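You operate a simulated robot arm through the tools that you are given. There is no shell and no other tool. Be economical: measure what you need, move in short steps, check, and stop when the job is done.

Carry out the task below with a simulated two-armed robot. There is one attempt and no reset: what you move stays moved.

Task
Put the numbered core that says "C51" from the shelf 2 of the grey shelf unit on the shelf 4 of the grey shelf unit and the numbered core that says "C53" on the top of the tool chest. Put the pot marked "RH 45 %" from the shelf 2 of the grey shelf unit on the shelf 4 of the grey shelf unit and the pot labelled "RH 30 %" on top of the white eyewash bottle there. Take the grey scoop and put it on the white job sheet on the papered end of the cabinet bench. Take the green sanding block and leave it on the shelf 4 of the grey shelf unit. Push the chest drawer three shut. Open the chest drawer two, fetch the tube labelled "T 5" from the shelf 2 of the grey shelf unit and stand it in the inside of the chest drawer two and shut the two again. Stack the grey core that says "7" from the mat of lift table three on top of the grey core labelled "8". Take the yellow pad on the top of the white bench and put it away on the sink counter. The order is free. Set down upright: numbered core, pot, tube, yellow pad.

Only the result counts: the job must be done as asked and must still hold three seconds after the hand-in. Knocking over, shifting, dropping, spilling or breaking anything else fails it. Flat cloth is picked up by pressing the open fingertips on it (5 to 10 N) and closing them slowly along it; thin cloth reads only 2 to 8 mm in the jaws.

Robot
Two 7-joint arms with two-finger parallel grippers on one trunk, on a base that drives. Base frame: it is fixed to the floor where the robot stands at the start and does not move with it; the origin is under the middle of the robot, x ahead of it, y to its left, z up. Readings come in m, degrees, newtons and seconds.
The left shoulder is at the start at [0.05, 0.165, 0.959], the right one opposite. Places, roughly: chest drawer three [-2.5, -3, 0.4]; chest drawer two [-2.5, -3.1, 0.5]; grey core [-6, 0.75, 1]; grey scoop (19x5x4 cm) [0.4, 0, 1.6]; inside of the chest drawer two [-2.5, -3.2, 0.5]; job sheet [-2, 0.75, 1]; shelf 4 of the grey shelf unit [0.5, 0.2, 1.3]; sink counter [-9.9, 0.4, 0.9]; top of the tool chest [-2.5, -3.1, 0.8]; yellow pad (9x6x6 cm) [-5.9, 3.4, 0.9]. Payload 3.91 kg a hand.
The TCP of each hand is the grasp point between the finger pads, 0.03 m short of the fingertips. In the tool frame z runs along the fingers and y along their closing line. Largest opening 0.11 m; finger width 0.02, thickness 0.01; the body of the gripper, 0.048 by 0.112 m, starts 0.055 m behind the TCP.
Orientation is told as [roll, pitch, yaw] about the base's x, y, z axes, in that order, counted from this pose: with the fingers straight down and closing along the base's y, the tool's x points along the base's -x, its y along +y and its z along -z.

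Tools
- The arms move only by the tool servo_tool. It takes "left_increments", "right_increments" or both (then of equal length, played together; a hand with none holds still); each is a list of rows, each a list of 7 numbers: the shift along the tool's x, y, z in units of 250 mm (1.0 is 250 mm), then the turn, a rotation vector about the tool's x, y, z in units of 45 degrees (1.0 is 45 degrees), then the gripper command, from -1 (fully open) to 1 (shut), values between in proportion. In form: [[tx, ty, tz, wx, wy, wz, fingers], ...]. A call has 1 to 12 rows; each row is the pose to reach, as a shift and turn from the pose commanded when the call began, along the tool's axes at that moment. A call with a number of a shift or a turn outside -1 to 1 is refused whole. Each row takes 0.2 s and may step no farther than 0.05 m and 8.6 degrees from the row before; otherwise, or with a gripper value out of range, the whole call is refused. Where a pose cannot be reached the arm comes as near as it can. A force on the tool above 40 N (or 10 N above the force at the start of the call, whichever is more), or a blocked arm, ends the call early, and 0.2 s more pass. The fingers move at their own pace (about 0.045 m/s each) and stop on an object; they squeeze with about 28 N. The grip force told is the motor's: it shows also when the fingers shut on nothing. Time passes only in rows, and 0.2 s behind the last, so rows that repeat a pose let the fingers close. It gives the time, the measured TCP pose, the force on the tool (base axes), the opening and the grip force at its end, in the units of the frame above (readings bear some noise), with the torque about the TCP (base axes, N m) and any sound that the robot's microphone picked up.
- Cameras (640 x 400 px; columns grow to the right, rows downward): "scene" is now at [0.1195, 0.0187, 1.1825]; the picture's right is [0.20, -0.98, 0.00], its down [-0.03, -0.01, -1.00] and it looks along [0.98, 0.20, -0.03] (base axes); focal length 214 px, centre (320, 200). "left" rides on the left gripper at [0.072, -0.017, -0.103] in its tool frame; the picture's right is [0.23, 0.97, 0.00], its down [-0.76, 0.18, -0.62] and it looks along [-0.61, 0.14, 0.78] (tool axes); focal length 222 px, centre (320, 200). "right" rides on the right gripper at [0.072, 0.017, -0.103] in its tool frame; the picture's right is [-0.23, 0.97, 0.00], its down [-0.76, -0.18, -0.62] and it looks along [-0.61, -0.14, 0.78] (tool axes); focal length 222 px, centre (320, 200). There is no depth. A picture from a camera that has moved, and an enlarged one, comes with that camera's place and axes in the base frame and with its lens.
- capture(camera): a new picture of that camera. The clock stands still meanwhile.
- raise_lower(by): slides the trunk up (or, below 0, down) by that many m; the arms and the scene camera ride with it, the base frame stays. It gives what a move gives, with no picture.
- steer(legs): drives the robot by 1 to 6 legs, each [ahead, left, turn to the left] in m, m and degrees, along the robot's own axes; the way and the turn of a leg run together, so that a leg with both is an arc; at most 1.5 m and 180 degrees a leg. The arms and the cameras ride along, it lands a little off, and it stops where it bumps. It gives what a move gives.
- turn_head(pan, tilt): turns the head with the scene camera to pan (to the left, within 80 degrees either way) and tilt (down, from -29 to 69), counted from straight ahead of the robot. It gives what a move gives.
- zoom(camera, box): a new picture of the part [left, top, right, bottom] of that camera's present view, enlarged. The clock stands still meanwhile.
- sign_off(): hands the job in; it is judged then, once.

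Go step by step. Nothing tells you exact positions but the pictures and the camera data: compare them with the known pose of the tool, close in by small moves and look again before you grip or let go. The budget is 535 turns and 316 pictures, counting those below and the enlarged ones. Unless the task says otherwise, let go and move clear before handing in.

The tools are called after ">>>" as name(argument=value, ...) on one line, values as JSON. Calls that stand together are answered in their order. servo_tool: Moves the arms, as the interface text tells. Its arguments: {"type":"object","properties":{"left_increments":{"type":"array"},"right_increments":{"type":"array"}},"required":[]} The other tools are called the same way: raise_lower (by) slides the trunk up or down; steer (legs) drives the base; turn_head (pan, tilt) turns the head that bears the scene camera; capture (camera) takes a picture; zoom (camera, box) takes an enlarged picture of a part of a camera's view; sign_off () hands the job in.

At the start:

```text
time_s: 0.0
left_tool_pos: [0.3421, 0.2389, 0.9998]
left_ee_rot: [0.0, 0.0, -0.1]
left_ft_force: [-0.7, 0.1, 0.0]
left_wrist_torque: [-0.01, -0.02, 0.02]
left_finger_gap: 0.1099
left_grasp_force: 0.1
right_tool_pos: [0.5917, -0.0799, 0.9989]
right_ee_rot: [0.0, 0.1, 0.0]
right_ft_force: [0.4, -0.5, -0.1]
right_wrist_torque: [0.02, -0.01, 0.04]
right_finger_gap: 0.11
right_grasp_force: 0.0
trunk travel left (down, up): [-0.179, 0.324]
robot x, y, heading: [-0.0001, 0.0013, 0.0]
head pan, tilt: [11.6, 1.7]
```

scene: 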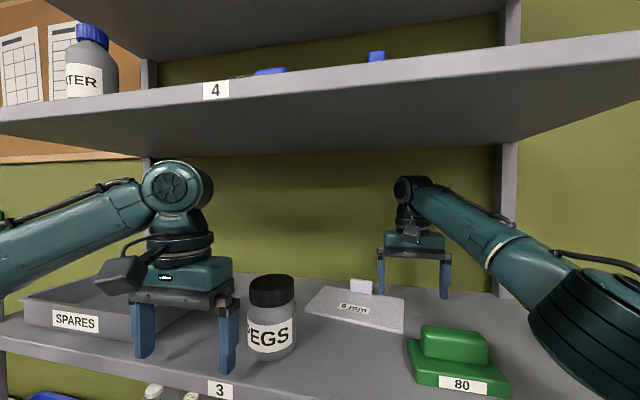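
right: 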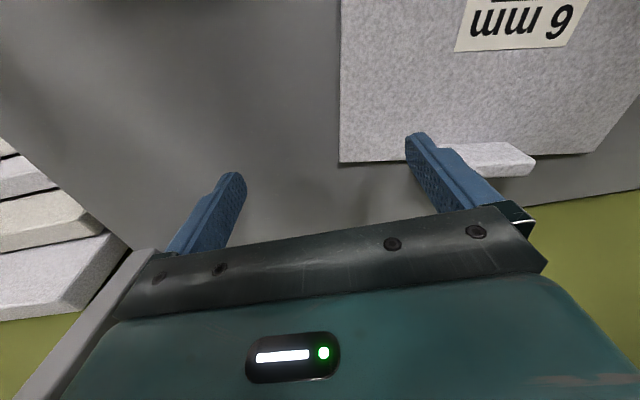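
left: 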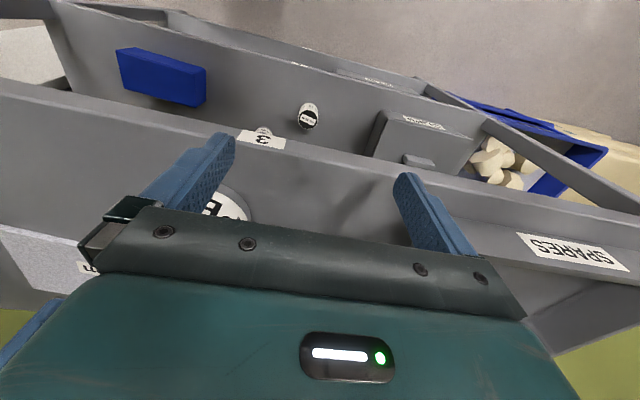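

I see the grey shelf unit ahead, with both hands hanging in the bay over shelf 3 and below shelf 4. I'll look around with the head first.

>>> turn_head(pan=0, tilt=40)

>>> capture(camera="scene")

>>> turn_head(pan=0, tilt=-20)

>>> capture(camera="scene")

```text
time_s: 1.1
left_tool_pos: [0.3417, 0.2389, 0.9993]
left_ee_rot: [0.0, -0.1, -0.1]
left_ft_force: [-0.9, -0.1, -0.2]
left_wrist_torque: [-0.01, -0.02, 0.01]
left_finger_gap: 0.1099
left_grasp_force: 0.1
right_tool_pos: [0.5917, -0.0809, 0.9988]
right_ee_rot: [-0.1, 0.0, 0.0]
right_ft_force: [0.2, -0.1, -0.3]
right_wrist_torque: [-0.01, -0.02, 0.0]
right_finger_gap: 0.1099
right_grasp_force: 0.0
trunk travel left (down, up): [-0.179, 0.324]
robot x, y, heading: [-0.001, 0.0006, -0.0]
head pan, tilt: [0.0, 40.0]
```

```text
312 pictures are left
camera scene: at [0.1157, 0.0004, 1.1215], right [0.0, -1.0, 0.0], down [-0.64, 0.0, -0.77], along [0.77, 0.0, -0.64], focal length 214 px, centre (320, 200)
```

scene: 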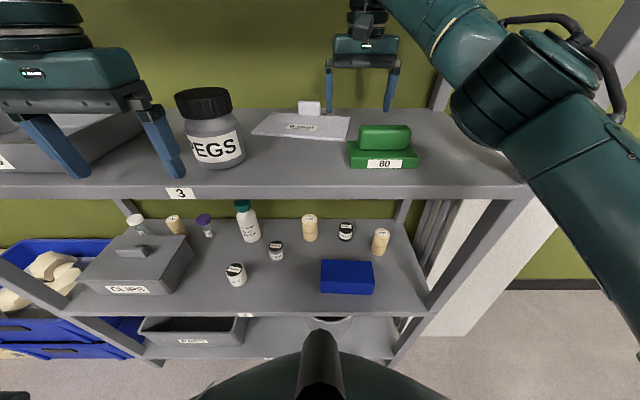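

```text
time_s: 2.4
left_tool_pos: [0.3432, 0.238, 1.0006]
left_ee_rot: [0.0, 0.1, 0.0]
left_ft_force: [0.1, -0.1, 0.4]
left_wrist_torque: [-0.01, -0.02, 0.01]
left_finger_gap: 0.1101
left_grasp_force: 0.1
right_tool_pos: [0.5908, -0.0804, 1.0006]
right_ee_rot: [-0.1, -0.1, 0.0]
right_ft_force: [0.2, -0.1, -0.3]
right_wrist_torque: [-0.01, 0.01, 0.01]
right_finger_gap: 0.1101
right_grasp_force: 0.0
trunk travel left (down, up): [-0.179, 0.324]
robot x, y, heading: [0.0024, 0.004, -0.0]
head pan, tilt: [0.0, -20.0]
```

```text
311 pictures are left
camera scene: at [0.1068, 0.0004, 1.2143], right [0.0, -1.0, 0.0], down [0.34, 0.0, -0.94], along [0.94, 0.0, 0.34], focal length 214 px, centre (320, 200)
```

scene: 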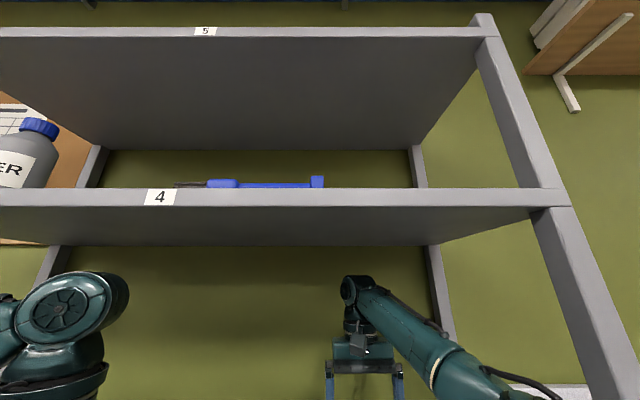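

Shelf labels triangulate to shelf tops of about 0.558 (2), 0.952 (3), 1.318 (4) and 1.618 (5), with the front edge at x≈0.35. I'll back out of the bay and then view the shelves.

>>> steer(legs=[[-0.45, 0, 0]])

>>> turn_head(pan=0, tilt=20)

>>> capture(camera="scene")

>>> zoom(camera="scene", box=[180, 200, 420, 350])

```text
time_s: 5.0
left_tool_pos: [-0.0964, 0.236, 1.001]
left_ee_rot: [0.0, 0.0, -0.9]
left_ft_force: [0.0, -0.2, -0.4]
left_wrist_torque: [0.0, 0.03, 0.0]
left_finger_gap: 0.1099
left_grasp_force: 0.1
right_tool_pos: [0.1468, -0.0855, 0.9991]
right_ee_rot: [0.0, 0.0, -0.9]
right_ft_force: [-0.5, -1.4, 0.7]
right_wrist_torque: [0.01, -0.02, 0.04]
right_finger_gap: 0.1103
right_grasp_force: 0.1
trunk travel left (down, up): [-0.179, 0.324]
robot x, y, heading: [-0.4417, 0.0058, -0.9]
head pan, tilt: [0.0, -20.0]
```

```text
time_s: 6.1
left_tool_pos: [-0.0973, 0.2359, 1.0014]
left_ee_rot: [0.1, 0.0, -0.9]
left_ft_force: [0.2, 0.1, 1.0]
left_wrist_torque: [0.03, -0.03, 0.01]
left_finger_gap: 0.1098
left_grasp_force: 0.0
right_tool_pos: [0.1475, -0.0869, 0.9993]
right_ee_rot: [0.0, 0.1, -0.9]
right_ft_force: [-0.1, -0.1, 0.7]
right_wrist_torque: [0.0, -0.02, -0.01]
right_finger_gap: 0.1101
right_grasp_force: 0.1
trunk travel left (down, up): [-0.179, 0.324]
robot x, y, heading: [-0.4407, 0.0044, -0.8]
head pan, tilt: [0.0, 20.0]
```

```text
310 pictures are left
camera scene: at [-0.3187, 0.002, 1.1529], right [-0.02, -1.0, 0.0], down [-0.34, 0.01, -0.94], along [0.94, -0.02, -0.34], focal length 214 px, centre (320, 200)
```

scene: 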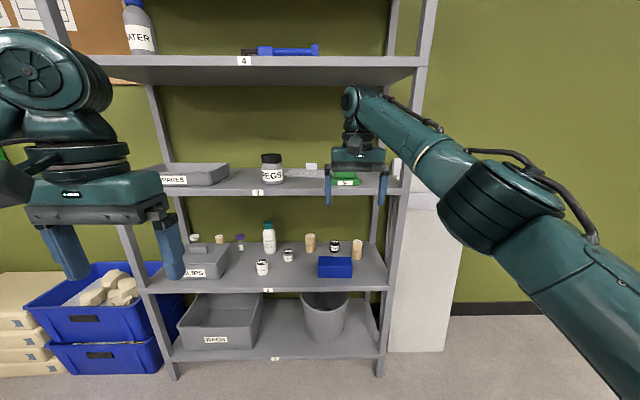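

```text
2.67 times, centred on (300, 275) of scene
camera zoom: at [-0.3187, 0.002, 1.1529], right [-0.02, -1.0, 0.0], down [-0.34, 0.01, -0.94], along [0.94, -0.02, -0.34], focal length 572 px, centre (373, 0)
```

zoom: 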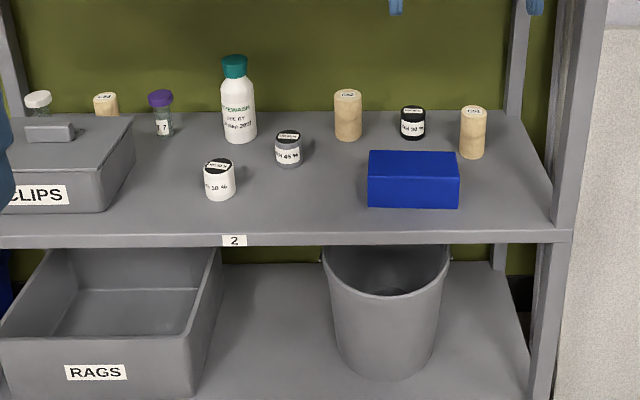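

Shelf 2 holds the pots, cores, a bottle and tubes. I'll zoom in to read the labels.

>>> zoom(camera="scene", box=[245, 225, 305, 280])

>>> zoom(camera="scene", box=[300, 225, 370, 270])

>>> zoom(camera="scene", box=[180, 225, 250, 270])

```text
7.27 times, centred on (275, 252) of scene
camera zoom: at [-0.3187, 0.002, 1.1529], right [-0.02, -1.0, 0.0], down [-0.34, 0.01, -0.94], along [0.94, -0.02, -0.34], focal length 1560 px, centre (647, -182)
```

zoom: 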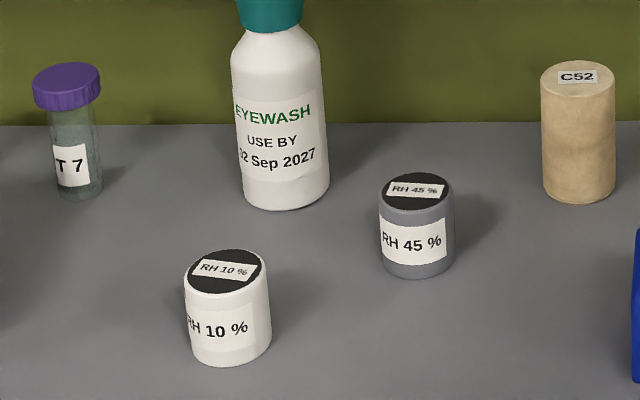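

```text
8.89 times, centred on (335, 248) of scene
camera zoom: at [-0.3187, 0.002, 1.1529], right [-0.02, -1.0, 0.0], down [-0.34, 0.01, -0.94], along [0.94, -0.02, -0.34], focal length 1906 px, centre (187, -222)
```

zoom: 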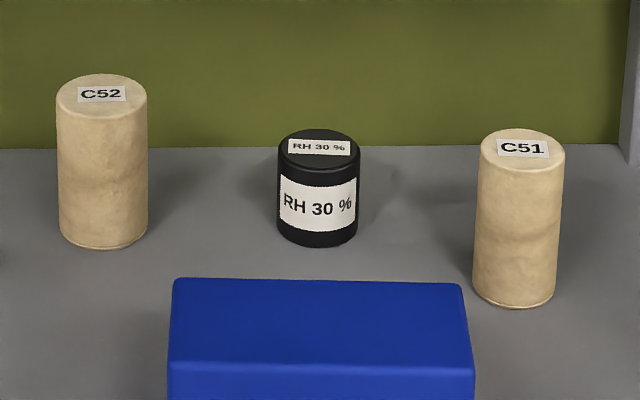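

```text
8.89 times, centred on (215, 248) of scene
camera zoom: at [-0.3187, 0.002, 1.1529], right [-0.02, -1.0, 0.0], down [-0.34, 0.01, -0.94], along [0.94, -0.02, -0.34], focal length 1906 px, centre (1253, -222)
```

zoom: 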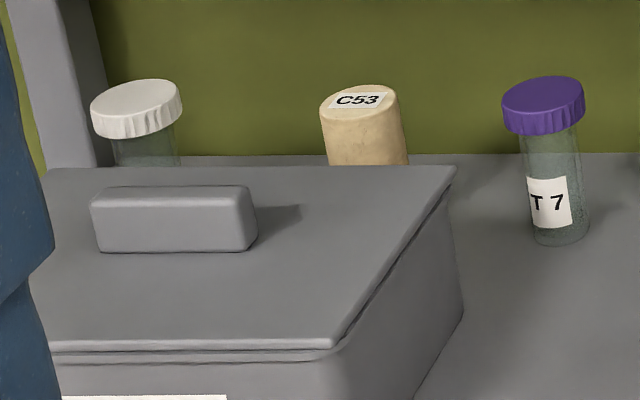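

C51 is on the right, C53 and a white-capped tube sit behind the CLIPS box, and RH 45 (grey), RH 30 (black) and the eyewash bottle are all on shelf 2. Now I'll raise the trunk to view the upper shelves.

>>> raise_lower(by=0.324)

>>> turn_head(pan=0, tilt=0)

>>> capture(camera="scene")

>>> turn_head(pan=40, tilt=10)

>>> capture(camera="scene")

>>> turn_head(pan=0, tilt=30)

>>> capture(camera="scene")

```text
time_s: 9.3
left_tool_pos: [-0.0964, 0.2357, 1.3229]
left_ee_rot: [0.0, -0.1, -1.0]
left_ft_force: [-0.1, -0.3, 0.2]
left_wrist_torque: [-0.01, -0.03, -0.02]
left_finger_gap: 0.1098
left_grasp_force: 0.1
right_tool_pos: [0.1477, -0.0864, 1.3236]
right_ee_rot: [0.1, 0.0, -0.9]
right_ft_force: [-0.2, -0.3, 0.1]
right_wrist_torque: [0.0, 0.01, 0.03]
right_finger_gap: 0.1101
right_grasp_force: 0.1
trunk travel left (down, up): [-0.503, 0.0]
robot x, y, heading: [-0.4421, 0.0055, -1.3]
head pan, tilt: [0.0, 20.0]
```

```text
time_s: 10.1
left_tool_pos: [-0.0964, 0.2366, 1.3241]
left_ee_rot: [0.0, 0.0, -0.8]
left_ft_force: [-0.7, 0.1, 0.2]
left_wrist_torque: [0.0, -0.03, 0.03]
left_finger_gap: 0.1099
left_grasp_force: 0.1
right_tool_pos: [0.1465, -0.0856, 1.3232]
right_ee_rot: [0.0, 0.0, -0.9]
right_ft_force: [-0.8, 0.5, 0.1]
right_wrist_torque: [-0.01, 0.03, -0.03]
right_finger_gap: 0.1099
right_grasp_force: 0.0
trunk travel left (down, up): [-0.503, 0.0]
robot x, y, heading: [-0.4414, 0.0091, -1.1]
head pan, tilt: [0.0, 0.0]
```

```text
305 pictures are left
camera scene: at [-0.3217, 0.002, 1.5086], right [-0.02, -1.0, 0.0], down [0.0, 0.0, -1.0], along [1.0, -0.02, 0.0], focal length 214 px, centre (320, 200)
```

scene: 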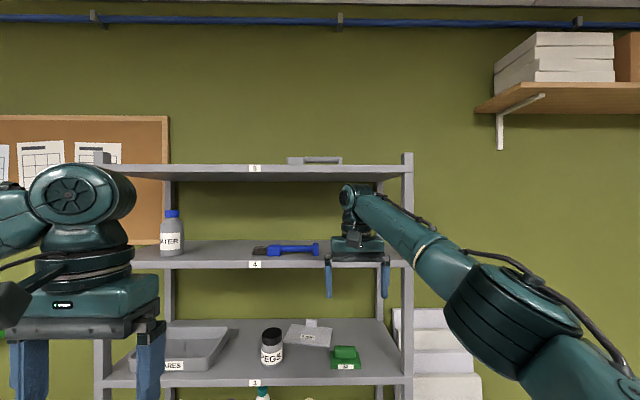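

```text
time_s: 11.2
left_tool_pos: [-0.0968, 0.236, 1.3245]
left_ee_rot: [0.1, 0.0, -0.9]
left_ft_force: [0.4, 0.5, 0.2]
left_wrist_torque: [-0.03, 0.03, 0.0]
left_finger_gap: 0.1102
left_grasp_force: 0.2
right_tool_pos: [0.1474, -0.086, 1.3245]
right_ee_rot: [0.0, 0.1, -0.9]
right_ft_force: [-0.5, 0.1, -0.4]
right_wrist_torque: [0.01, 0.0, 0.01]
right_finger_gap: 0.1099
right_grasp_force: 0.0
trunk travel left (down, up): [-0.503, 0.0]
robot x, y, heading: [-0.4395, 0.004, -0.9]
head pan, tilt: [40.0, 10.0]
```

```text
304 pictures are left
camera scene: at [-0.3396, 0.062, 1.4927], right [0.63, -0.78, 0.0], down [-0.13, -0.11, -0.98], along [0.77, 0.62, -0.17], focal length 214 px, centre (320, 200)
```

scene: 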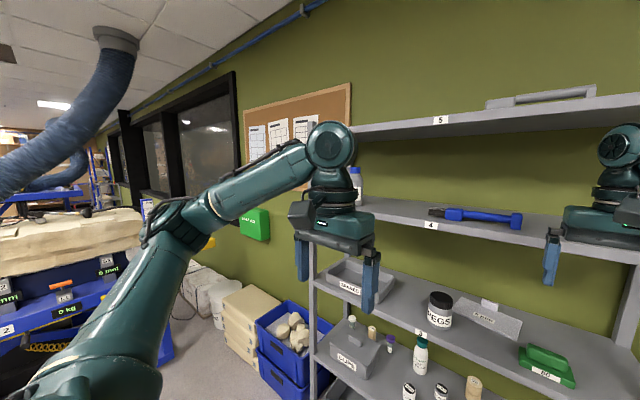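

```text
time_s: 12.3
left_tool_pos: [-0.0972, 0.237, 1.3239]
left_ee_rot: [0.0, 0.0, -0.9]
left_ft_force: [-0.4, -0.6, 0.3]
left_wrist_torque: [-0.02, 0.02, -0.01]
left_finger_gap: 0.1096
left_grasp_force: 0.0
right_tool_pos: [0.1467, -0.0864, 1.3232]
right_ee_rot: [0.1, 0.0, -0.9]
right_ft_force: [-1.0, 0.5, 0.7]
right_wrist_torque: [-0.01, 0.01, -0.04]
right_finger_gap: 0.1101
right_grasp_force: 0.1
trunk travel left (down, up): [-0.503, 0.0]
robot x, y, heading: [-0.4452, -0.001, -0.8]
head pan, tilt: [0.0, 30.0]
```

```text
303 pictures are left
camera scene: at [-0.3214, 0.0021, 1.4604], right [-0.02, -1.0, 0.0], down [-0.5, 0.01, -0.87], along [0.87, -0.01, -0.5], focal length 214 px, centre (320, 200)
```

scene: 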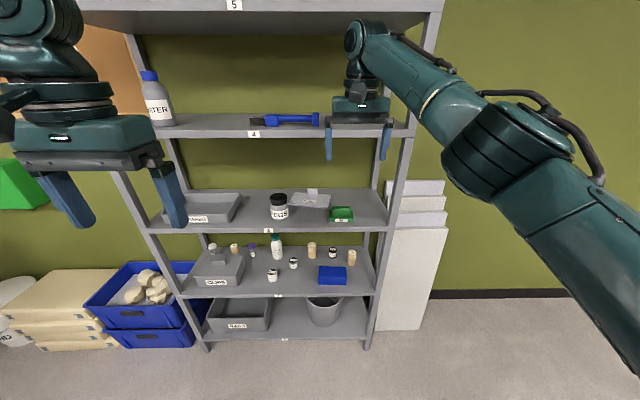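

The grey scoop is on shelf 5. I'll zoom in on it and on the shelf 3 items from here.

>>> zoom(camera="scene", box=[250, 160, 410, 260])

>>> turn_head(pan=0, tilt=0)

>>> zoom(camera="scene", box=[250, 140, 410, 240])

```text
4.00 times, centred on (330, 210) of scene
camera zoom: at [-0.3214, 0.0021, 1.4604], right [-0.02, -1.0, 0.0], down [-0.5, 0.01, -0.87], along [0.87, -0.01, -0.5], focal length 858 px, centre (280, 160)
```

zoom: 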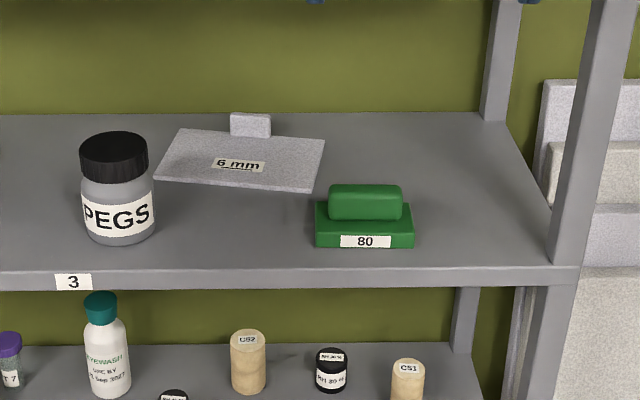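

```text
time_s: 13.2
left_tool_pos: [-0.0966, 0.2358, 1.3232]
left_ee_rot: [0.0, 0.0, -1.0]
left_ft_force: [0.3, -1.4, 0.3]
left_wrist_torque: [0.02, -0.02, -0.03]
left_finger_gap: 0.1098
left_grasp_force: 0.0
right_tool_pos: [0.1474, -0.0858, 1.3236]
right_ee_rot: [-0.1, 0.0, -0.9]
right_ft_force: [0.0, 0.2, 0.4]
right_wrist_torque: [0.01, 0.0, 0.01]
right_finger_gap: 0.1101
right_grasp_force: 0.0
trunk travel left (down, up): [-0.503, 0.0]
robot x, y, heading: [-0.4427, 0.0062, -0.9]
head pan, tilt: [0.0, 0.0]
```

```text
4.00 times, centred on (330, 190) of scene
camera zoom: at [-0.3217, 0.002, 1.5086], right [-0.02, -1.0, 0.0], down [0.0, 0.0, -1.0], along [1.0, -0.02, 0.0], focal length 858 px, centre (280, 240)
```

zoom: 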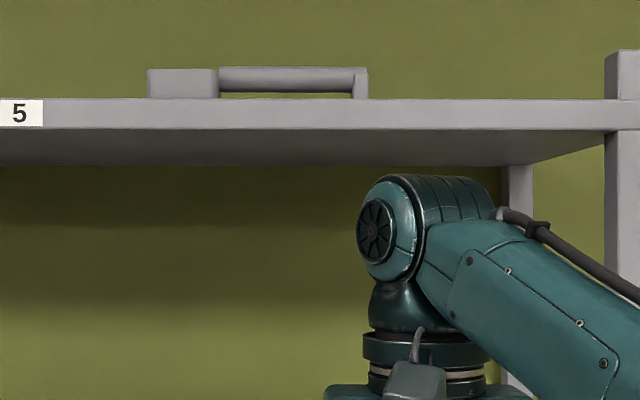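

The scoop is on shelf 5, lying along y with its handle at x≈0.41, y≈-0.02, z≈1.645. I'll start on shelf 2 with C51: lower the trunk, then tilt the right hand 45° forward.

>>> raise_lower(by=-0.503)

>>> servo_tool(right_increments=[[0, 0, 0.1, 0, -0.167, 0, -1], [0, 0, 0.2, 0, -0.333, 0, -1], [0, 0, 0.3, 0, -0.5, 0, -1], [0, 0, 0.4, 0, -0.667, 0, -1], [0, 0, 0.5, 0, -0.833, 0, -1], [0, 0, 0.6, 0, -1, 0, -1]], left_increments=[[0.06, 0, 0, 0, 0, 0, -1], [0.12, 0, 0, 0, 0, 0, -1], [0.18, 0, 0, 0, 0, 0, -1], [0.24, 0, 0, 0, 0, 0, -1], [0.32, 0, 0, 0, 0, 0, -1], [0.4, 0, 0, 0, 0, 0, -1]])

>>> turn_head(pan=-20, tilt=35)

>>> capture(camera="scene")

>>> capture(camera="right")

```text
refused: -0.503 is not a number from -0.4 to 0.4
```

```text
time_s: 14.6
left_tool_pos: [-0.2003, 0.2372, 1.3226]
left_ee_rot: [-0.1, 0.0, -0.9]
left_ft_force: [-0.4, 0.7, 0.4]
left_wrist_torque: [-0.01, -0.02, 0.01]
left_finger_gap: 0.1102
left_grasp_force: 0.1
right_tool_pos: [0.1455, -0.0862, 1.1744]
right_ee_rot: [0.0, -45.2, -1.0]
right_ft_force: [0.8, -0.3, -0.6]
right_wrist_torque: [0.03, 0.02, 0.0]
right_finger_gap: 0.1098
right_grasp_force: 0.0
trunk travel left (down, up): [-0.503, 0.0]
robot x, y, heading: [-0.4405, 0.0035, -1.0]
head pan, tilt: [0.0, 0.0]
```

```text
time_s: 15.6
left_tool_pos: [-0.1985, 0.237, 1.3225]
left_ee_rot: [0.0, 0.1, -0.9]
left_ft_force: [0.3, 0.7, -1.3]
left_wrist_torque: [-0.01, 0.0, -0.02]
left_finger_gap: 0.1099
left_grasp_force: 0.2
right_tool_pos: [0.1454, -0.0855, 1.1741]
right_ee_rot: [0.0, -44.9, -0.9]
right_ft_force: [-0.4, 0.4, -0.6]
right_wrist_torque: [-0.02, 0.0, -0.02]
right_finger_gap: 0.1101
right_grasp_force: 0.1
trunk travel left (down, up): [-0.503, 0.0]
robot x, y, heading: [-0.4433, 0.001, -0.7]
head pan, tilt: [-20.0, 35.0]
```

```text
300 pictures are left
camera scene: at [-0.3295, -0.0279, 1.4526], right [-0.36, -0.93, 0.0], down [-0.54, 0.2, -0.82], along [0.77, -0.29, -0.57], focal length 214 px, centre (320, 200)
```

scene: 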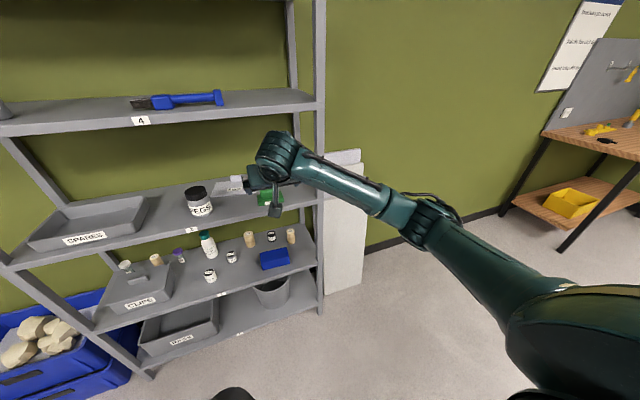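

```text
299 pictures are left
camera right: at [0.0211, -0.0666, 1.1975], right [0.18, 0.97, 0.16], down [0.1, -0.18, 0.98], along [0.98, -0.16, -0.12], focal length 222 px, centre (320, 200)
```

right: 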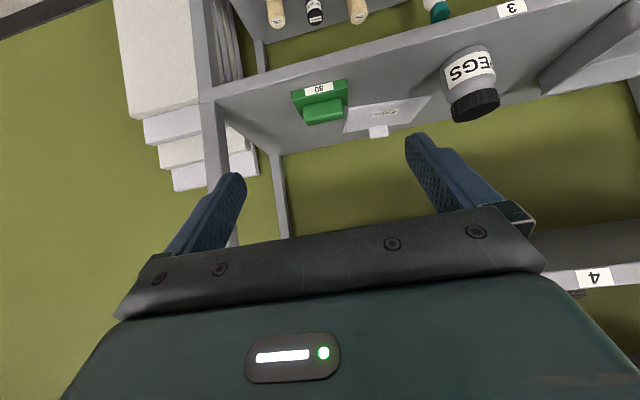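

The tilt works well. I'll take the green sanding block first with a horizontal tool, closing on its knob along y.

>>> servo_tool(right_increments=[[0, 0, 0, 0, -0.167, 0, -1], [0, 0, 0, 0, -0.333, 0, -1], [0, 0, 0, 0, -0.5, 0, -1], [0, 0, 0, 0, -0.667, 0, -1], [0, 0, 0, 0, -0.833, 0, -1], [0, 0, 0, 0, -1, 0, -1]])

>>> raise_lower(by=-0.175)

>>> steer(legs=[[0, 0, 0.8]])

>>> capture(camera="scene")

>>> capture(camera="right")

```text
time_s: 17.0
left_tool_pos: [-0.1988, 0.2367, 1.3222]
left_ee_rot: [0.0, 0.0, -0.9]
left_ft_force: [-0.3, 0.7, -0.4]
left_wrist_torque: [-0.01, -0.04, -0.01]
left_finger_gap: 0.11
left_grasp_force: 0.1
right_tool_pos: [0.1463, -0.086, 1.1732]
right_ee_rot: [-170.9, -89.8, 170.0]
right_ft_force: [-0.1, -0.1, -0.2]
right_wrist_torque: [-0.02, 0.01, 0.04]
right_finger_gap: 0.1101
right_grasp_force: 0.1
trunk travel left (down, up): [-0.503, 0.0]
robot x, y, heading: [-0.4366, 0.0035, -1.1]
head pan, tilt: [-20.0, 35.0]
```

```text
time_s: 19.0
left_tool_pos: [-0.1984, 0.2366, 1.1486]
left_ee_rot: [-0.1, 0.0, -0.9]
left_ft_force: [0.5, 0.3, 0.1]
left_wrist_torque: [0.04, -0.03, 0.03]
left_finger_gap: 0.11
left_grasp_force: 0.1
right_tool_pos: [0.1463, -0.0873, 0.9979]
right_ee_rot: [-52.2, -90.1, 51.2]
right_ft_force: [0.3, -0.1, 0.2]
right_wrist_torque: [-0.01, 0.02, -0.04]
right_finger_gap: 0.1099
right_grasp_force: 0.0
trunk travel left (down, up): [-0.328, 0.175]
robot x, y, heading: [-0.441, 0.0034, -0.6]
head pan, tilt: [-20.0, 35.0]
```

```text
time_s: 19.7
left_tool_pos: [-0.2029, 0.2404, 1.1483]
left_ee_rot: [0.0, -0.1, -0.1]
left_ft_force: [0.8, 0.0, 0.7]
left_wrist_torque: [0.01, 0.01, 0.02]
left_finger_gap: 0.1101
left_grasp_force: 0.1
right_tool_pos: [0.147, -0.0788, 0.9979]
right_ee_rot: [-37.6, -90.0, 37.6]
right_ft_force: [0.0, -0.3, -0.1]
right_wrist_torque: [-0.02, 0.03, -0.01]
right_finger_gap: 0.11
right_grasp_force: 0.1
trunk travel left (down, up): [-0.328, 0.175]
robot x, y, heading: [-0.4402, 0.0024, -0.1]
head pan, tilt: [-20.0, 35.0]
```

```text
298 pictures are left
camera scene: at [-0.3291, -0.0263, 1.2776], right [-0.34, -0.94, 0.0], down [-0.54, 0.2, -0.82], along [0.77, -0.28, -0.57], focal length 214 px, centre (320, 200)
```

scene: 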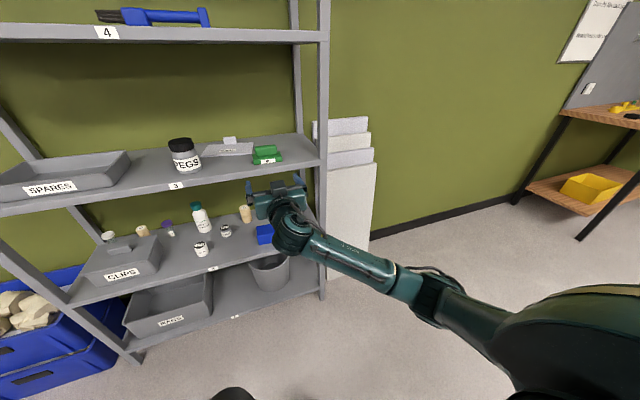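

```text
297 pictures are left
camera right: at [0.0437, -0.0608, 0.9263], right [0.0, 0.97, 0.23], down [-0.62, -0.18, 0.76], along [0.78, -0.14, 0.61], focal length 222 px, centre (320, 200)
```

right: 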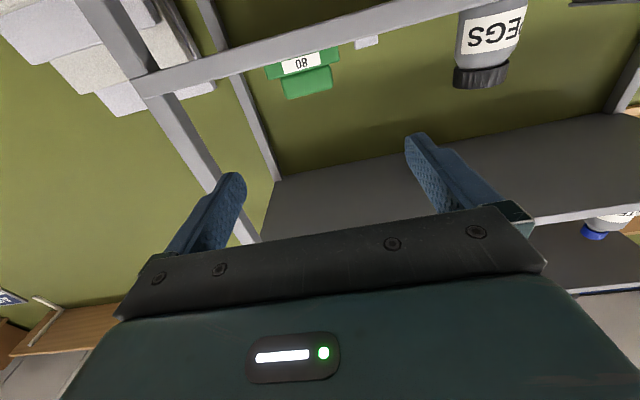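

The knob is at about y≈-0.093, z≈0.995. I'll shift the hand right a little, drive ahead 0.2 m and check.

>>> servo_tool(right_increments=[[0, -0.056, 0, 0, 0, 0, -1]])

>>> steer(legs=[[0.2, 0, 0]])

>>> turn_head(pan=-12, tilt=30)

>>> zoom(camera="scene", box=[220, 100, 420, 225])

>>> capture(camera="right")

```text
time_s: 20.1
left_tool_pos: [-0.2019, 0.2405, 1.1485]
left_ee_rot: [-0.1, 0.1, -0.1]
left_ft_force: [-0.8, 0.3, -0.1]
left_wrist_torque: [0.02, 0.01, 0.0]
left_finger_gap: 0.1099
left_grasp_force: 0.1
right_tool_pos: [0.1479, -0.0932, 0.9985]
right_ee_rot: [-104.9, -90.0, 104.8]
right_ft_force: [-0.1, -0.5, -0.6]
right_wrist_torque: [0.0, -0.01, -0.01]
right_finger_gap: 0.1098
right_grasp_force: 0.1
trunk travel left (down, up): [-0.328, 0.175]
robot x, y, heading: [-0.4421, 0.0047, 0.0]
head pan, tilt: [-20.0, 35.0]
```

```text
time_s: 21.7
left_tool_pos: [-0.0044, 0.2407, 1.1469]
left_ee_rot: [0.0, 0.0, -0.1]
left_ft_force: [-0.1, 0.4, -0.1]
left_wrist_torque: [-0.04, 0.02, -0.01]
left_finger_gap: 0.1098
left_grasp_force: 0.1
right_tool_pos: [0.3473, -0.0923, 0.9969]
right_ee_rot: [-14.5, -89.9, 14.3]
right_ft_force: [0.7, 0.5, -0.3]
right_wrist_torque: [0.02, 0.0, -0.02]
right_finger_gap: 0.1098
right_grasp_force: 0.0
trunk travel left (down, up): [-0.328, 0.175]
robot x, y, heading: [-0.2413, 0.0027, -0.2]
head pan, tilt: [-20.0, 35.0]
```

```text
time_s: 22.4
left_tool_pos: [-0.0035, 0.2401, 1.1486]
left_ee_rot: [0.0, 0.1, -0.1]
left_ft_force: [0.0, 0.7, 0.5]
left_wrist_torque: [0.0, -0.02, 0.0]
left_finger_gap: 0.1098
left_grasp_force: 0.1
right_tool_pos: [0.3461, -0.0928, 0.9978]
right_ee_rot: [-50.7, -90.0, 50.6]
right_ft_force: [0.4, -0.3, -0.1]
right_wrist_torque: [-0.01, 0.01, -0.03]
right_finger_gap: 0.11
right_grasp_force: 0.1
trunk travel left (down, up): [-0.328, 0.175]
robot x, y, heading: [-0.2455, 0.0032, -0.6]
head pan, tilt: [-12.0, 30.0]
```

```text
3.20 times, centred on (320, 162) of scene
camera zoom: at [-0.1252, -0.0155, 1.2853], right [-0.21, -0.98, 0.0], down [-0.49, 0.1, -0.87], along [0.85, -0.18, -0.5], focal length 686 px, centre (320, 320)
```

zoom: 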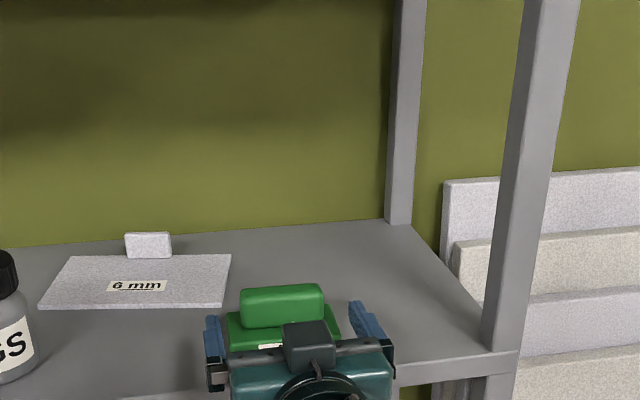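

```text
295 pictures are left
camera right: at [0.2424, -0.0754, 0.9258], right [0.0, 0.97, 0.23], down [-0.62, -0.18, 0.76], along [0.78, -0.14, 0.61], focal length 222 px, centre (320, 200)
```

right: 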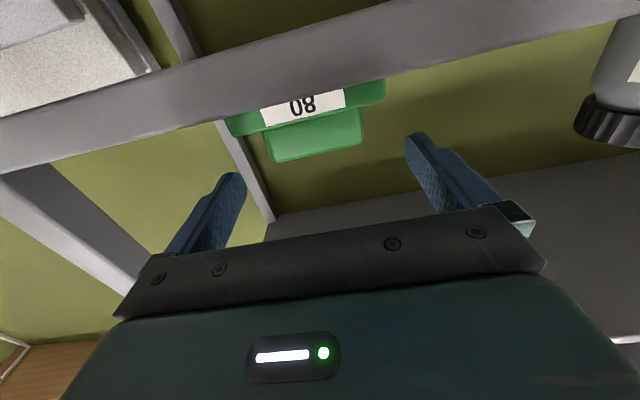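

The fingers straddle the knob. I'll move forward 0.055 m and close.

>>> servo_tool(right_increments=[[0, 0, 0.08, 0, 0, 0, -1], [0, 0, 0.16, 0, 0, 0, -1], [0, 0, 0.22, 0, 0, 0, -1], [0, 0, 0.22, 0, 0, 0, 1], [0, 0, 0.22, 0, 0, 0, 1], [0, 0, 0.22, 0, 0, 0, 1], [0, 0, 0.22, 0, 0, 0, 1]])

>>> zoom(camera="scene", box=[220, 100, 420, 225])

```text
time_s: 24.0
left_tool_pos: [-0.0043, 0.2396, 1.1473]
left_ee_rot: [0.1, 0.0, 0.0]
left_ft_force: [-0.4, 0.5, 0.4]
left_wrist_torque: [-0.02, 0.0, 0.0]
left_finger_gap: 0.1104
left_grasp_force: 0.0
right_tool_pos: [0.3997, -0.0932, 0.9972]
right_ee_rot: [-24.5, -90.0, 24.4]
right_ft_force: [0.2, 1.3, -0.7]
right_wrist_torque: [-0.04, -0.03, -0.03]
right_finger_gap: 0.0752
right_grasp_force: 28.0
trunk travel left (down, up): [-0.328, 0.175]
robot x, y, heading: [-0.2445, 0.0025, -0.0]
head pan, tilt: [-12.0, 30.0]
```

```text
3.20 times, centred on (320, 162) of scene
camera zoom: at [-0.1251, -0.0154, 1.2853], right [-0.21, -0.98, 0.0], down [-0.49, 0.1, -0.87], along [0.85, -0.18, -0.5], focal length 686 px, centre (320, 320)
```

zoom: 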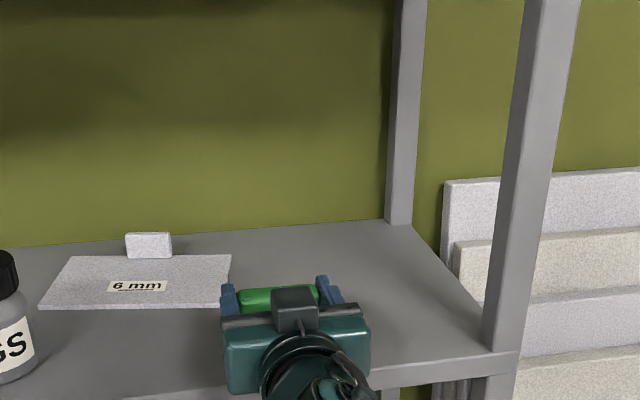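

Gripped at 75 mm. I'll lift, back out, raise the trunk and view shelf 4.

>>> servo_tool(right_increments=[[-0.08, 0, 0, 0, 0, 0, 1], [-0.16, 0, 0, 0, 0, 0, 1]])

>>> steer(legs=[[-0.25, 0, 0]])

>>> raise_lower(by=0.328)

>>> turn_head(pan=0, tilt=15)

>>> capture(camera="scene")

```text
time_s: 24.6
left_tool_pos: [-0.0043, 0.2402, 1.147]
left_ee_rot: [0.0, 0.0, 0.0]
left_ft_force: [-0.1, -0.6, 0.8]
left_wrist_torque: [0.02, 0.01, -0.02]
left_finger_gap: 0.1101
left_grasp_force: 0.0
right_tool_pos: [0.4013, -0.0926, 1.0376]
right_ee_rot: [-68.5, -90.0, 68.4]
right_ft_force: [-0.1, 0.2, -1.7]
right_wrist_torque: [-0.02, 0.03, 0.01]
right_finger_gap: 0.0748
right_grasp_force: 28.2
trunk travel left (down, up): [-0.328, 0.175]
robot x, y, heading: [-0.2461, 0.0009, -0.1]
head pan, tilt: [-12.0, 30.0]
```

```text
time_s: 26.4
left_tool_pos: [-0.258, 0.2402, 1.1477]
left_ee_rot: [0.0, 0.0, 0.0]
left_ft_force: [-0.5, -0.1, -0.6]
left_wrist_torque: [0.03, -0.01, 0.06]
left_finger_gap: 0.1099
left_grasp_force: 0.0
right_tool_pos: [0.1476, -0.0906, 1.038]
right_ee_rot: [-71.2, -90.0, 71.1]
right_ft_force: [0.6, -0.2, -2.0]
right_wrist_torque: [0.02, 0.07, 0.03]
right_finger_gap: 0.0748
right_grasp_force: 28.0
trunk travel left (down, up): [-0.328, 0.175]
robot x, y, heading: [-0.4974, 0.003, -0.1]
head pan, tilt: [-12.0, 30.0]
```

```text
time_s: 28.4
left_tool_pos: [-0.2562, 0.2401, 1.3235]
left_ee_rot: [0.0, 0.0, 0.0]
left_ft_force: [-0.3, 0.5, -0.3]
left_wrist_torque: [0.03, -0.01, 0.02]
left_finger_gap: 0.1102
left_grasp_force: 0.1
right_tool_pos: [0.149, -0.0912, 1.2106]
right_ee_rot: [-28.4, -89.9, 28.4]
right_ft_force: [0.4, 0.0, -1.6]
right_wrist_torque: [0.01, 0.01, -0.04]
right_finger_gap: 0.0746
right_grasp_force: 28.1
right hand out of reach, approached as far as the arm can: row 1
trunk travel left (down, up): [-0.503, 0.0]
robot x, y, heading: [-0.4964, 0.0012, -0.2]
head pan, tilt: [-12.0, 30.0]
```

```text
time_s: 29.2
left_tool_pos: [-0.2569, 0.2414, 1.3224]
left_ee_rot: [0.0, 0.0, -0.1]
left_ft_force: [0.0, -0.2, -0.5]
left_wrist_torque: [0.02, 0.03, -0.03]
left_finger_gap: 0.1098
left_grasp_force: 0.0
right_tool_pos: [0.1503, -0.0915, 1.2128]
right_ee_rot: [-30.2, -90.0, 30.0]
right_ft_force: [-0.3, 0.3, -1.6]
right_wrist_torque: [-0.01, 0.02, 0.05]
right_finger_gap: 0.0745
right_grasp_force: 28.4
trunk travel left (down, up): [-0.503, 0.0]
robot x, y, heading: [-0.4969, -0.0003, -0.3]
head pan, tilt: [0.0, 15.0]
```

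```text
293 pictures are left
camera scene: at [-0.3729, 0.0037, 1.4845], right [0.0, -1.0, 0.0], down [-0.26, 0.0, -0.97], along [0.97, 0.0, -0.26], focal length 214 px, centre (320, 200)
```

scene: 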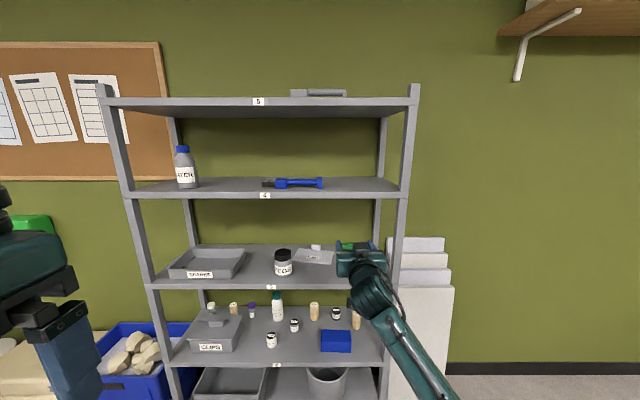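

Shelf 4's right side is free and the blue tool there ends near y≈-0.01. I'll raise the hand to z≈1.39 and shift to y≈-0.17.

>>> servo_tool(right_increments=[[-0.12, -0.06, 0, 0, 0, 0, 1], [-0.24, -0.12, 0, 0, 0, 0, 1], [-0.36, -0.18, 0, 0, 0, 0, 1], [-0.48, -0.24, 0, 0, 0, 0, 1], [-0.6, -0.3, 0, 0, 0, 0, 1], [-0.72, -0.32, 0, 0, 0, 0, 1]])

>>> capture(camera="scene")

>>> capture(camera="right")

```text
time_s: 30.6
left_tool_pos: [-0.256, 0.2409, 1.3228]
left_ee_rot: [0.0, -0.1, 0.0]
left_ft_force: [0.0, -0.8, -0.4]
left_wrist_torque: [-0.01, -0.01, 0.01]
left_finger_gap: 0.1099
left_grasp_force: 0.0
right_tool_pos: [0.1479, -0.1714, 1.3921]
right_ee_rot: [-25.6, -89.9, 25.5]
right_ft_force: [0.1, -0.2, -0.7]
right_wrist_torque: [-0.02, 0.0, -0.02]
right_finger_gap: 0.0748
right_grasp_force: 27.7
trunk travel left (down, up): [-0.503, 0.0]
robot x, y, heading: [-0.4932, 0.0028, -0.1]
head pan, tilt: [0.0, 15.0]
```

```text
292 pictures are left
camera scene: at [-0.3731, 0.004, 1.4845], right [0.0, -1.0, 0.0], down [-0.26, 0.0, -0.97], along [0.97, 0.0, -0.26], focal length 214 px, centre (320, 200)
```

scene: 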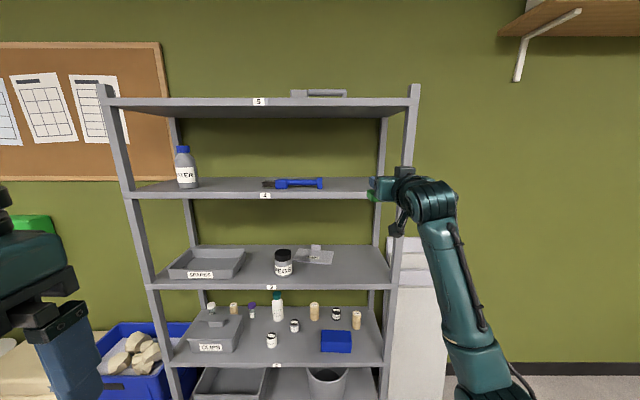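

```text
291 pictures are left
camera right: at [0.0433, -0.1544, 1.3199], right [0.0, 0.97, 0.23], down [-0.62, -0.18, 0.76], along [0.78, -0.14, 0.61], focal length 222 px, centre (320, 200)
```

right: 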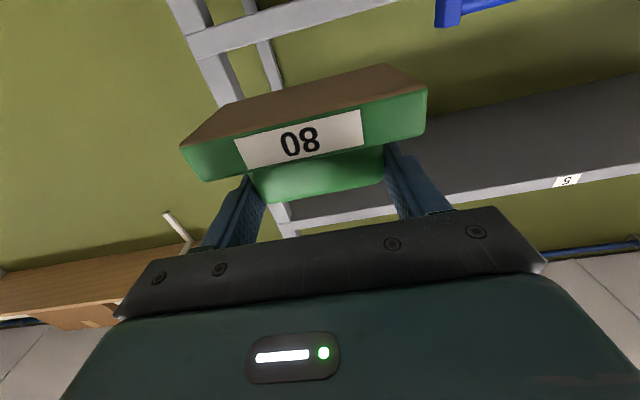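

The block is held level. I'll drive ahead 0.25 m over shelf 4 and look.

>>> steer(legs=[[0.25, 0, 0]])

>>> turn_head(pan=-15, tilt=15)

>>> capture(camera="scene")

>>> capture(camera="right")

```text
time_s: 32.4
left_tool_pos: [-0.0016, 0.2393, 1.3227]
left_ee_rot: [0.0, 0.0, -0.2]
left_ft_force: [0.4, 0.4, 0.2]
left_wrist_torque: [0.04, 0.02, 0.01]
left_finger_gap: 0.11
left_grasp_force: 0.0
right_tool_pos: [0.4018, -0.1742, 1.3911]
right_ee_rot: [-18.2, -89.9, 18.0]
right_ft_force: [0.0, -1.3, -1.1]
right_wrist_torque: [-0.01, -0.01, -0.02]
right_finger_gap: 0.0748
right_grasp_force: 28.0
trunk travel left (down, up): [-0.503, 0.0]
robot x, y, heading: [-0.2441, -0.0012, -0.4]
head pan, tilt: [0.0, 15.0]
```

```text
time_s: 33.2
left_tool_pos: [-0.0023, 0.2394, 1.3229]
left_ee_rot: [0.0, 0.0, -0.1]
left_ft_force: [0.6, -0.3, 0.2]
left_wrist_torque: [0.02, 0.02, 0.03]
left_finger_gap: 0.1099
left_grasp_force: 0.0
right_tool_pos: [0.4016, -0.1732, 1.3926]
right_ee_rot: [-29.1, -89.9, 28.9]
right_ft_force: [0.1, 1.0, -0.7]
right_wrist_torque: [0.02, 0.04, 0.0]
right_finger_gap: 0.0748
right_grasp_force: 28.4
trunk travel left (down, up): [-0.503, 0.0]
robot x, y, heading: [-0.2428, 0.0019, -0.2]
head pan, tilt: [-15.0, 15.0]
```

```text
290 pictures are left
camera scene: at [-0.1223, -0.0211, 1.4846], right [-0.26, -0.97, 0.0], down [-0.25, 0.07, -0.97], along [0.93, -0.25, -0.26], focal length 214 px, centre (320, 200)
```

scene: 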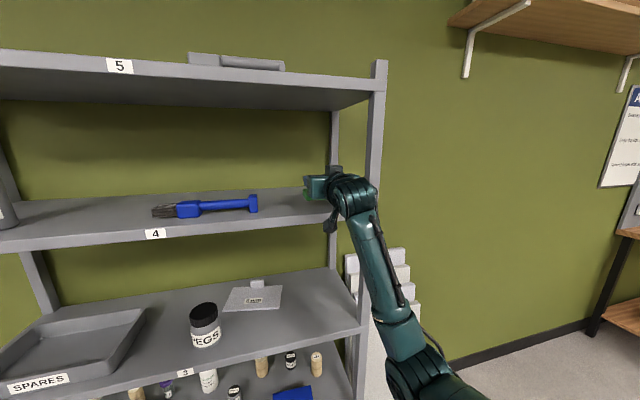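

```text
289 pictures are left
camera right: at [0.2969, -0.1564, 1.3198], right [0.0, 0.97, 0.23], down [-0.62, -0.18, 0.76], along [0.78, -0.14, 0.61], focal length 222 px, centre (320, 200)
```

right: 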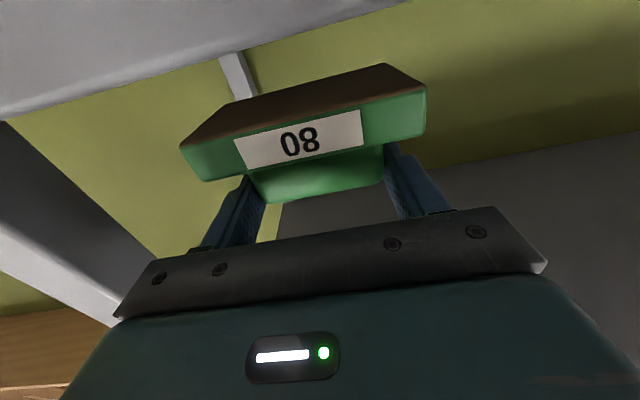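

The block is above the shelf with its front edge inside the lip. I'll lower about 27 mm to contact.

>>> servo_tool(right_increments=[[0.03, 0, 0.02, 0, 0, 0, 1], [0.06, 0, 0.03, 0, 0, 0, 1], [0.08, 0, 0.03, 0, 0, 0, 1], [0.095, 0, 0.03, 0, 0, 0, 1]])

>>> capture(camera="right")

```text
time_s: 34.2
left_tool_pos: [-0.003, 0.2404, 1.3232]
left_ee_rot: [0.0, 0.0, -0.2]
left_ft_force: [-0.6, -0.7, -0.1]
left_wrist_torque: [0.03, -0.01, 0.01]
left_finger_gap: 0.1101
left_grasp_force: 0.1
right_tool_pos: [0.4081, -0.1724, 1.3686]
right_ee_rot: [-172.0, -89.9, 171.8]
right_ft_force: [1.1, -0.1, 1.9]
right_wrist_torque: [-0.05, 0.03, 0.0]
right_finger_gap: 0.0751
right_grasp_force: 28.4
trunk travel left (down, up): [-0.503, 0.0]
robot x, y, heading: [-0.2437, 0.0047, -0.5]
head pan, tilt: [-15.0, 15.0]
```

```text
288 pictures are left
camera right: at [0.304, -0.1556, 1.296], right [0.0, 0.97, 0.23], down [-0.63, -0.18, 0.76], along [0.78, -0.14, 0.61], focal length 222 px, centre (320, 200)
```

right: 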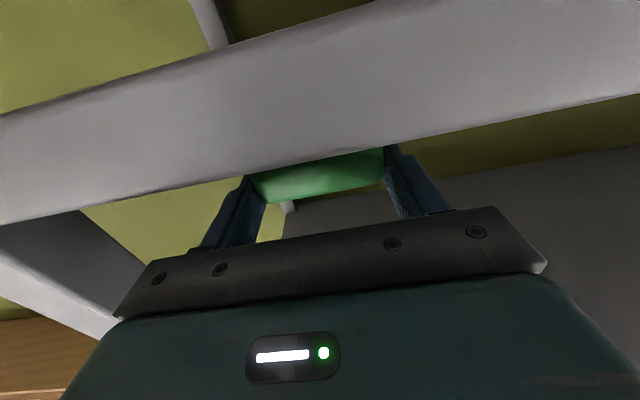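

Contact is starting, with the force rising to +1.9 N. I'll ease down a touch, open, and back out.

>>> servo_tool(right_increments=[[0.006, 0, 0, 0, 0, 0, 1], [0.006, 0, 0, 0, 0, 0, 0], [0.006, 0, 0, 0, 0, 0, -1], [0.006, 0, 0, 0, 0, 0, -1], [0.006, 0, 0, 0, 0, 0, -1]])

>>> servo_tool(right_increments=[[0, 0, -0.1, 0, 0, 0, -1], [0, 0, -0.2, 0, 0, 0, -1], [0, 0, -0.3, 0, 0, 0, -1]])

>>> zoom(camera="scene", box=[220, 140, 380, 240])

```text
time_s: 35.4
left_tool_pos: [-0.004, 0.2394, 1.322]
left_ee_rot: [0.0, 0.1, -0.1]
left_ft_force: [0.1, -0.6, -0.1]
left_wrist_torque: [-0.02, 0.02, -0.03]
left_finger_gap: 0.11
left_grasp_force: 0.0
right_tool_pos: [0.4082, -0.1728, 1.3666]
right_ee_rot: [-23.9, -90.0, 23.8]
right_ft_force: [0.5, -0.6, 0.3]
right_wrist_torque: [0.03, -0.04, -0.01]
right_finger_gap: 0.11
right_grasp_force: 0.1
trunk travel left (down, up): [-0.503, 0.0]
robot x, y, heading: [-0.2431, 0.0038, -0.1]
head pan, tilt: [-15.0, 15.0]
```

```text
time_s: 36.2
left_tool_pos: [-0.0029, 0.2405, 1.3223]
left_ee_rot: [0.0, 0.0, -0.2]
left_ft_force: [-0.5, -0.4, 0.4]
left_wrist_torque: [-0.01, -0.02, 0.01]
left_finger_gap: 0.11
left_grasp_force: 0.1
right_tool_pos: [0.3321, -0.1731, 1.3684]
right_ee_rot: [-62.9, -90.0, 62.7]
right_ft_force: [-0.9, -0.4, -0.6]
right_wrist_torque: [0.01, -0.01, 0.0]
right_finger_gap: 0.11
right_grasp_force: 0.0
trunk travel left (down, up): [-0.503, 0.0]
robot x, y, heading: [-0.2413, 0.0066, 0.0]
head pan, tilt: [-15.0, 15.0]
```

```text
4.00 times, centred on (300, 190) of scene
camera zoom: at [-0.1228, -0.0211, 1.4846], right [-0.26, -0.97, 0.0], down [-0.25, 0.07, -0.97], along [0.93, -0.25, -0.26], focal length 858 px, centre (400, 240)
```

zoom: 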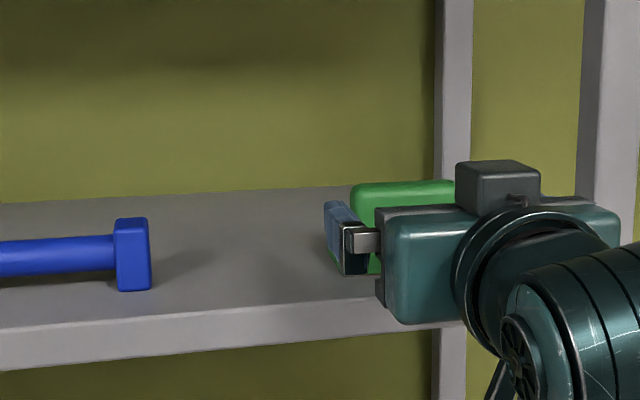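

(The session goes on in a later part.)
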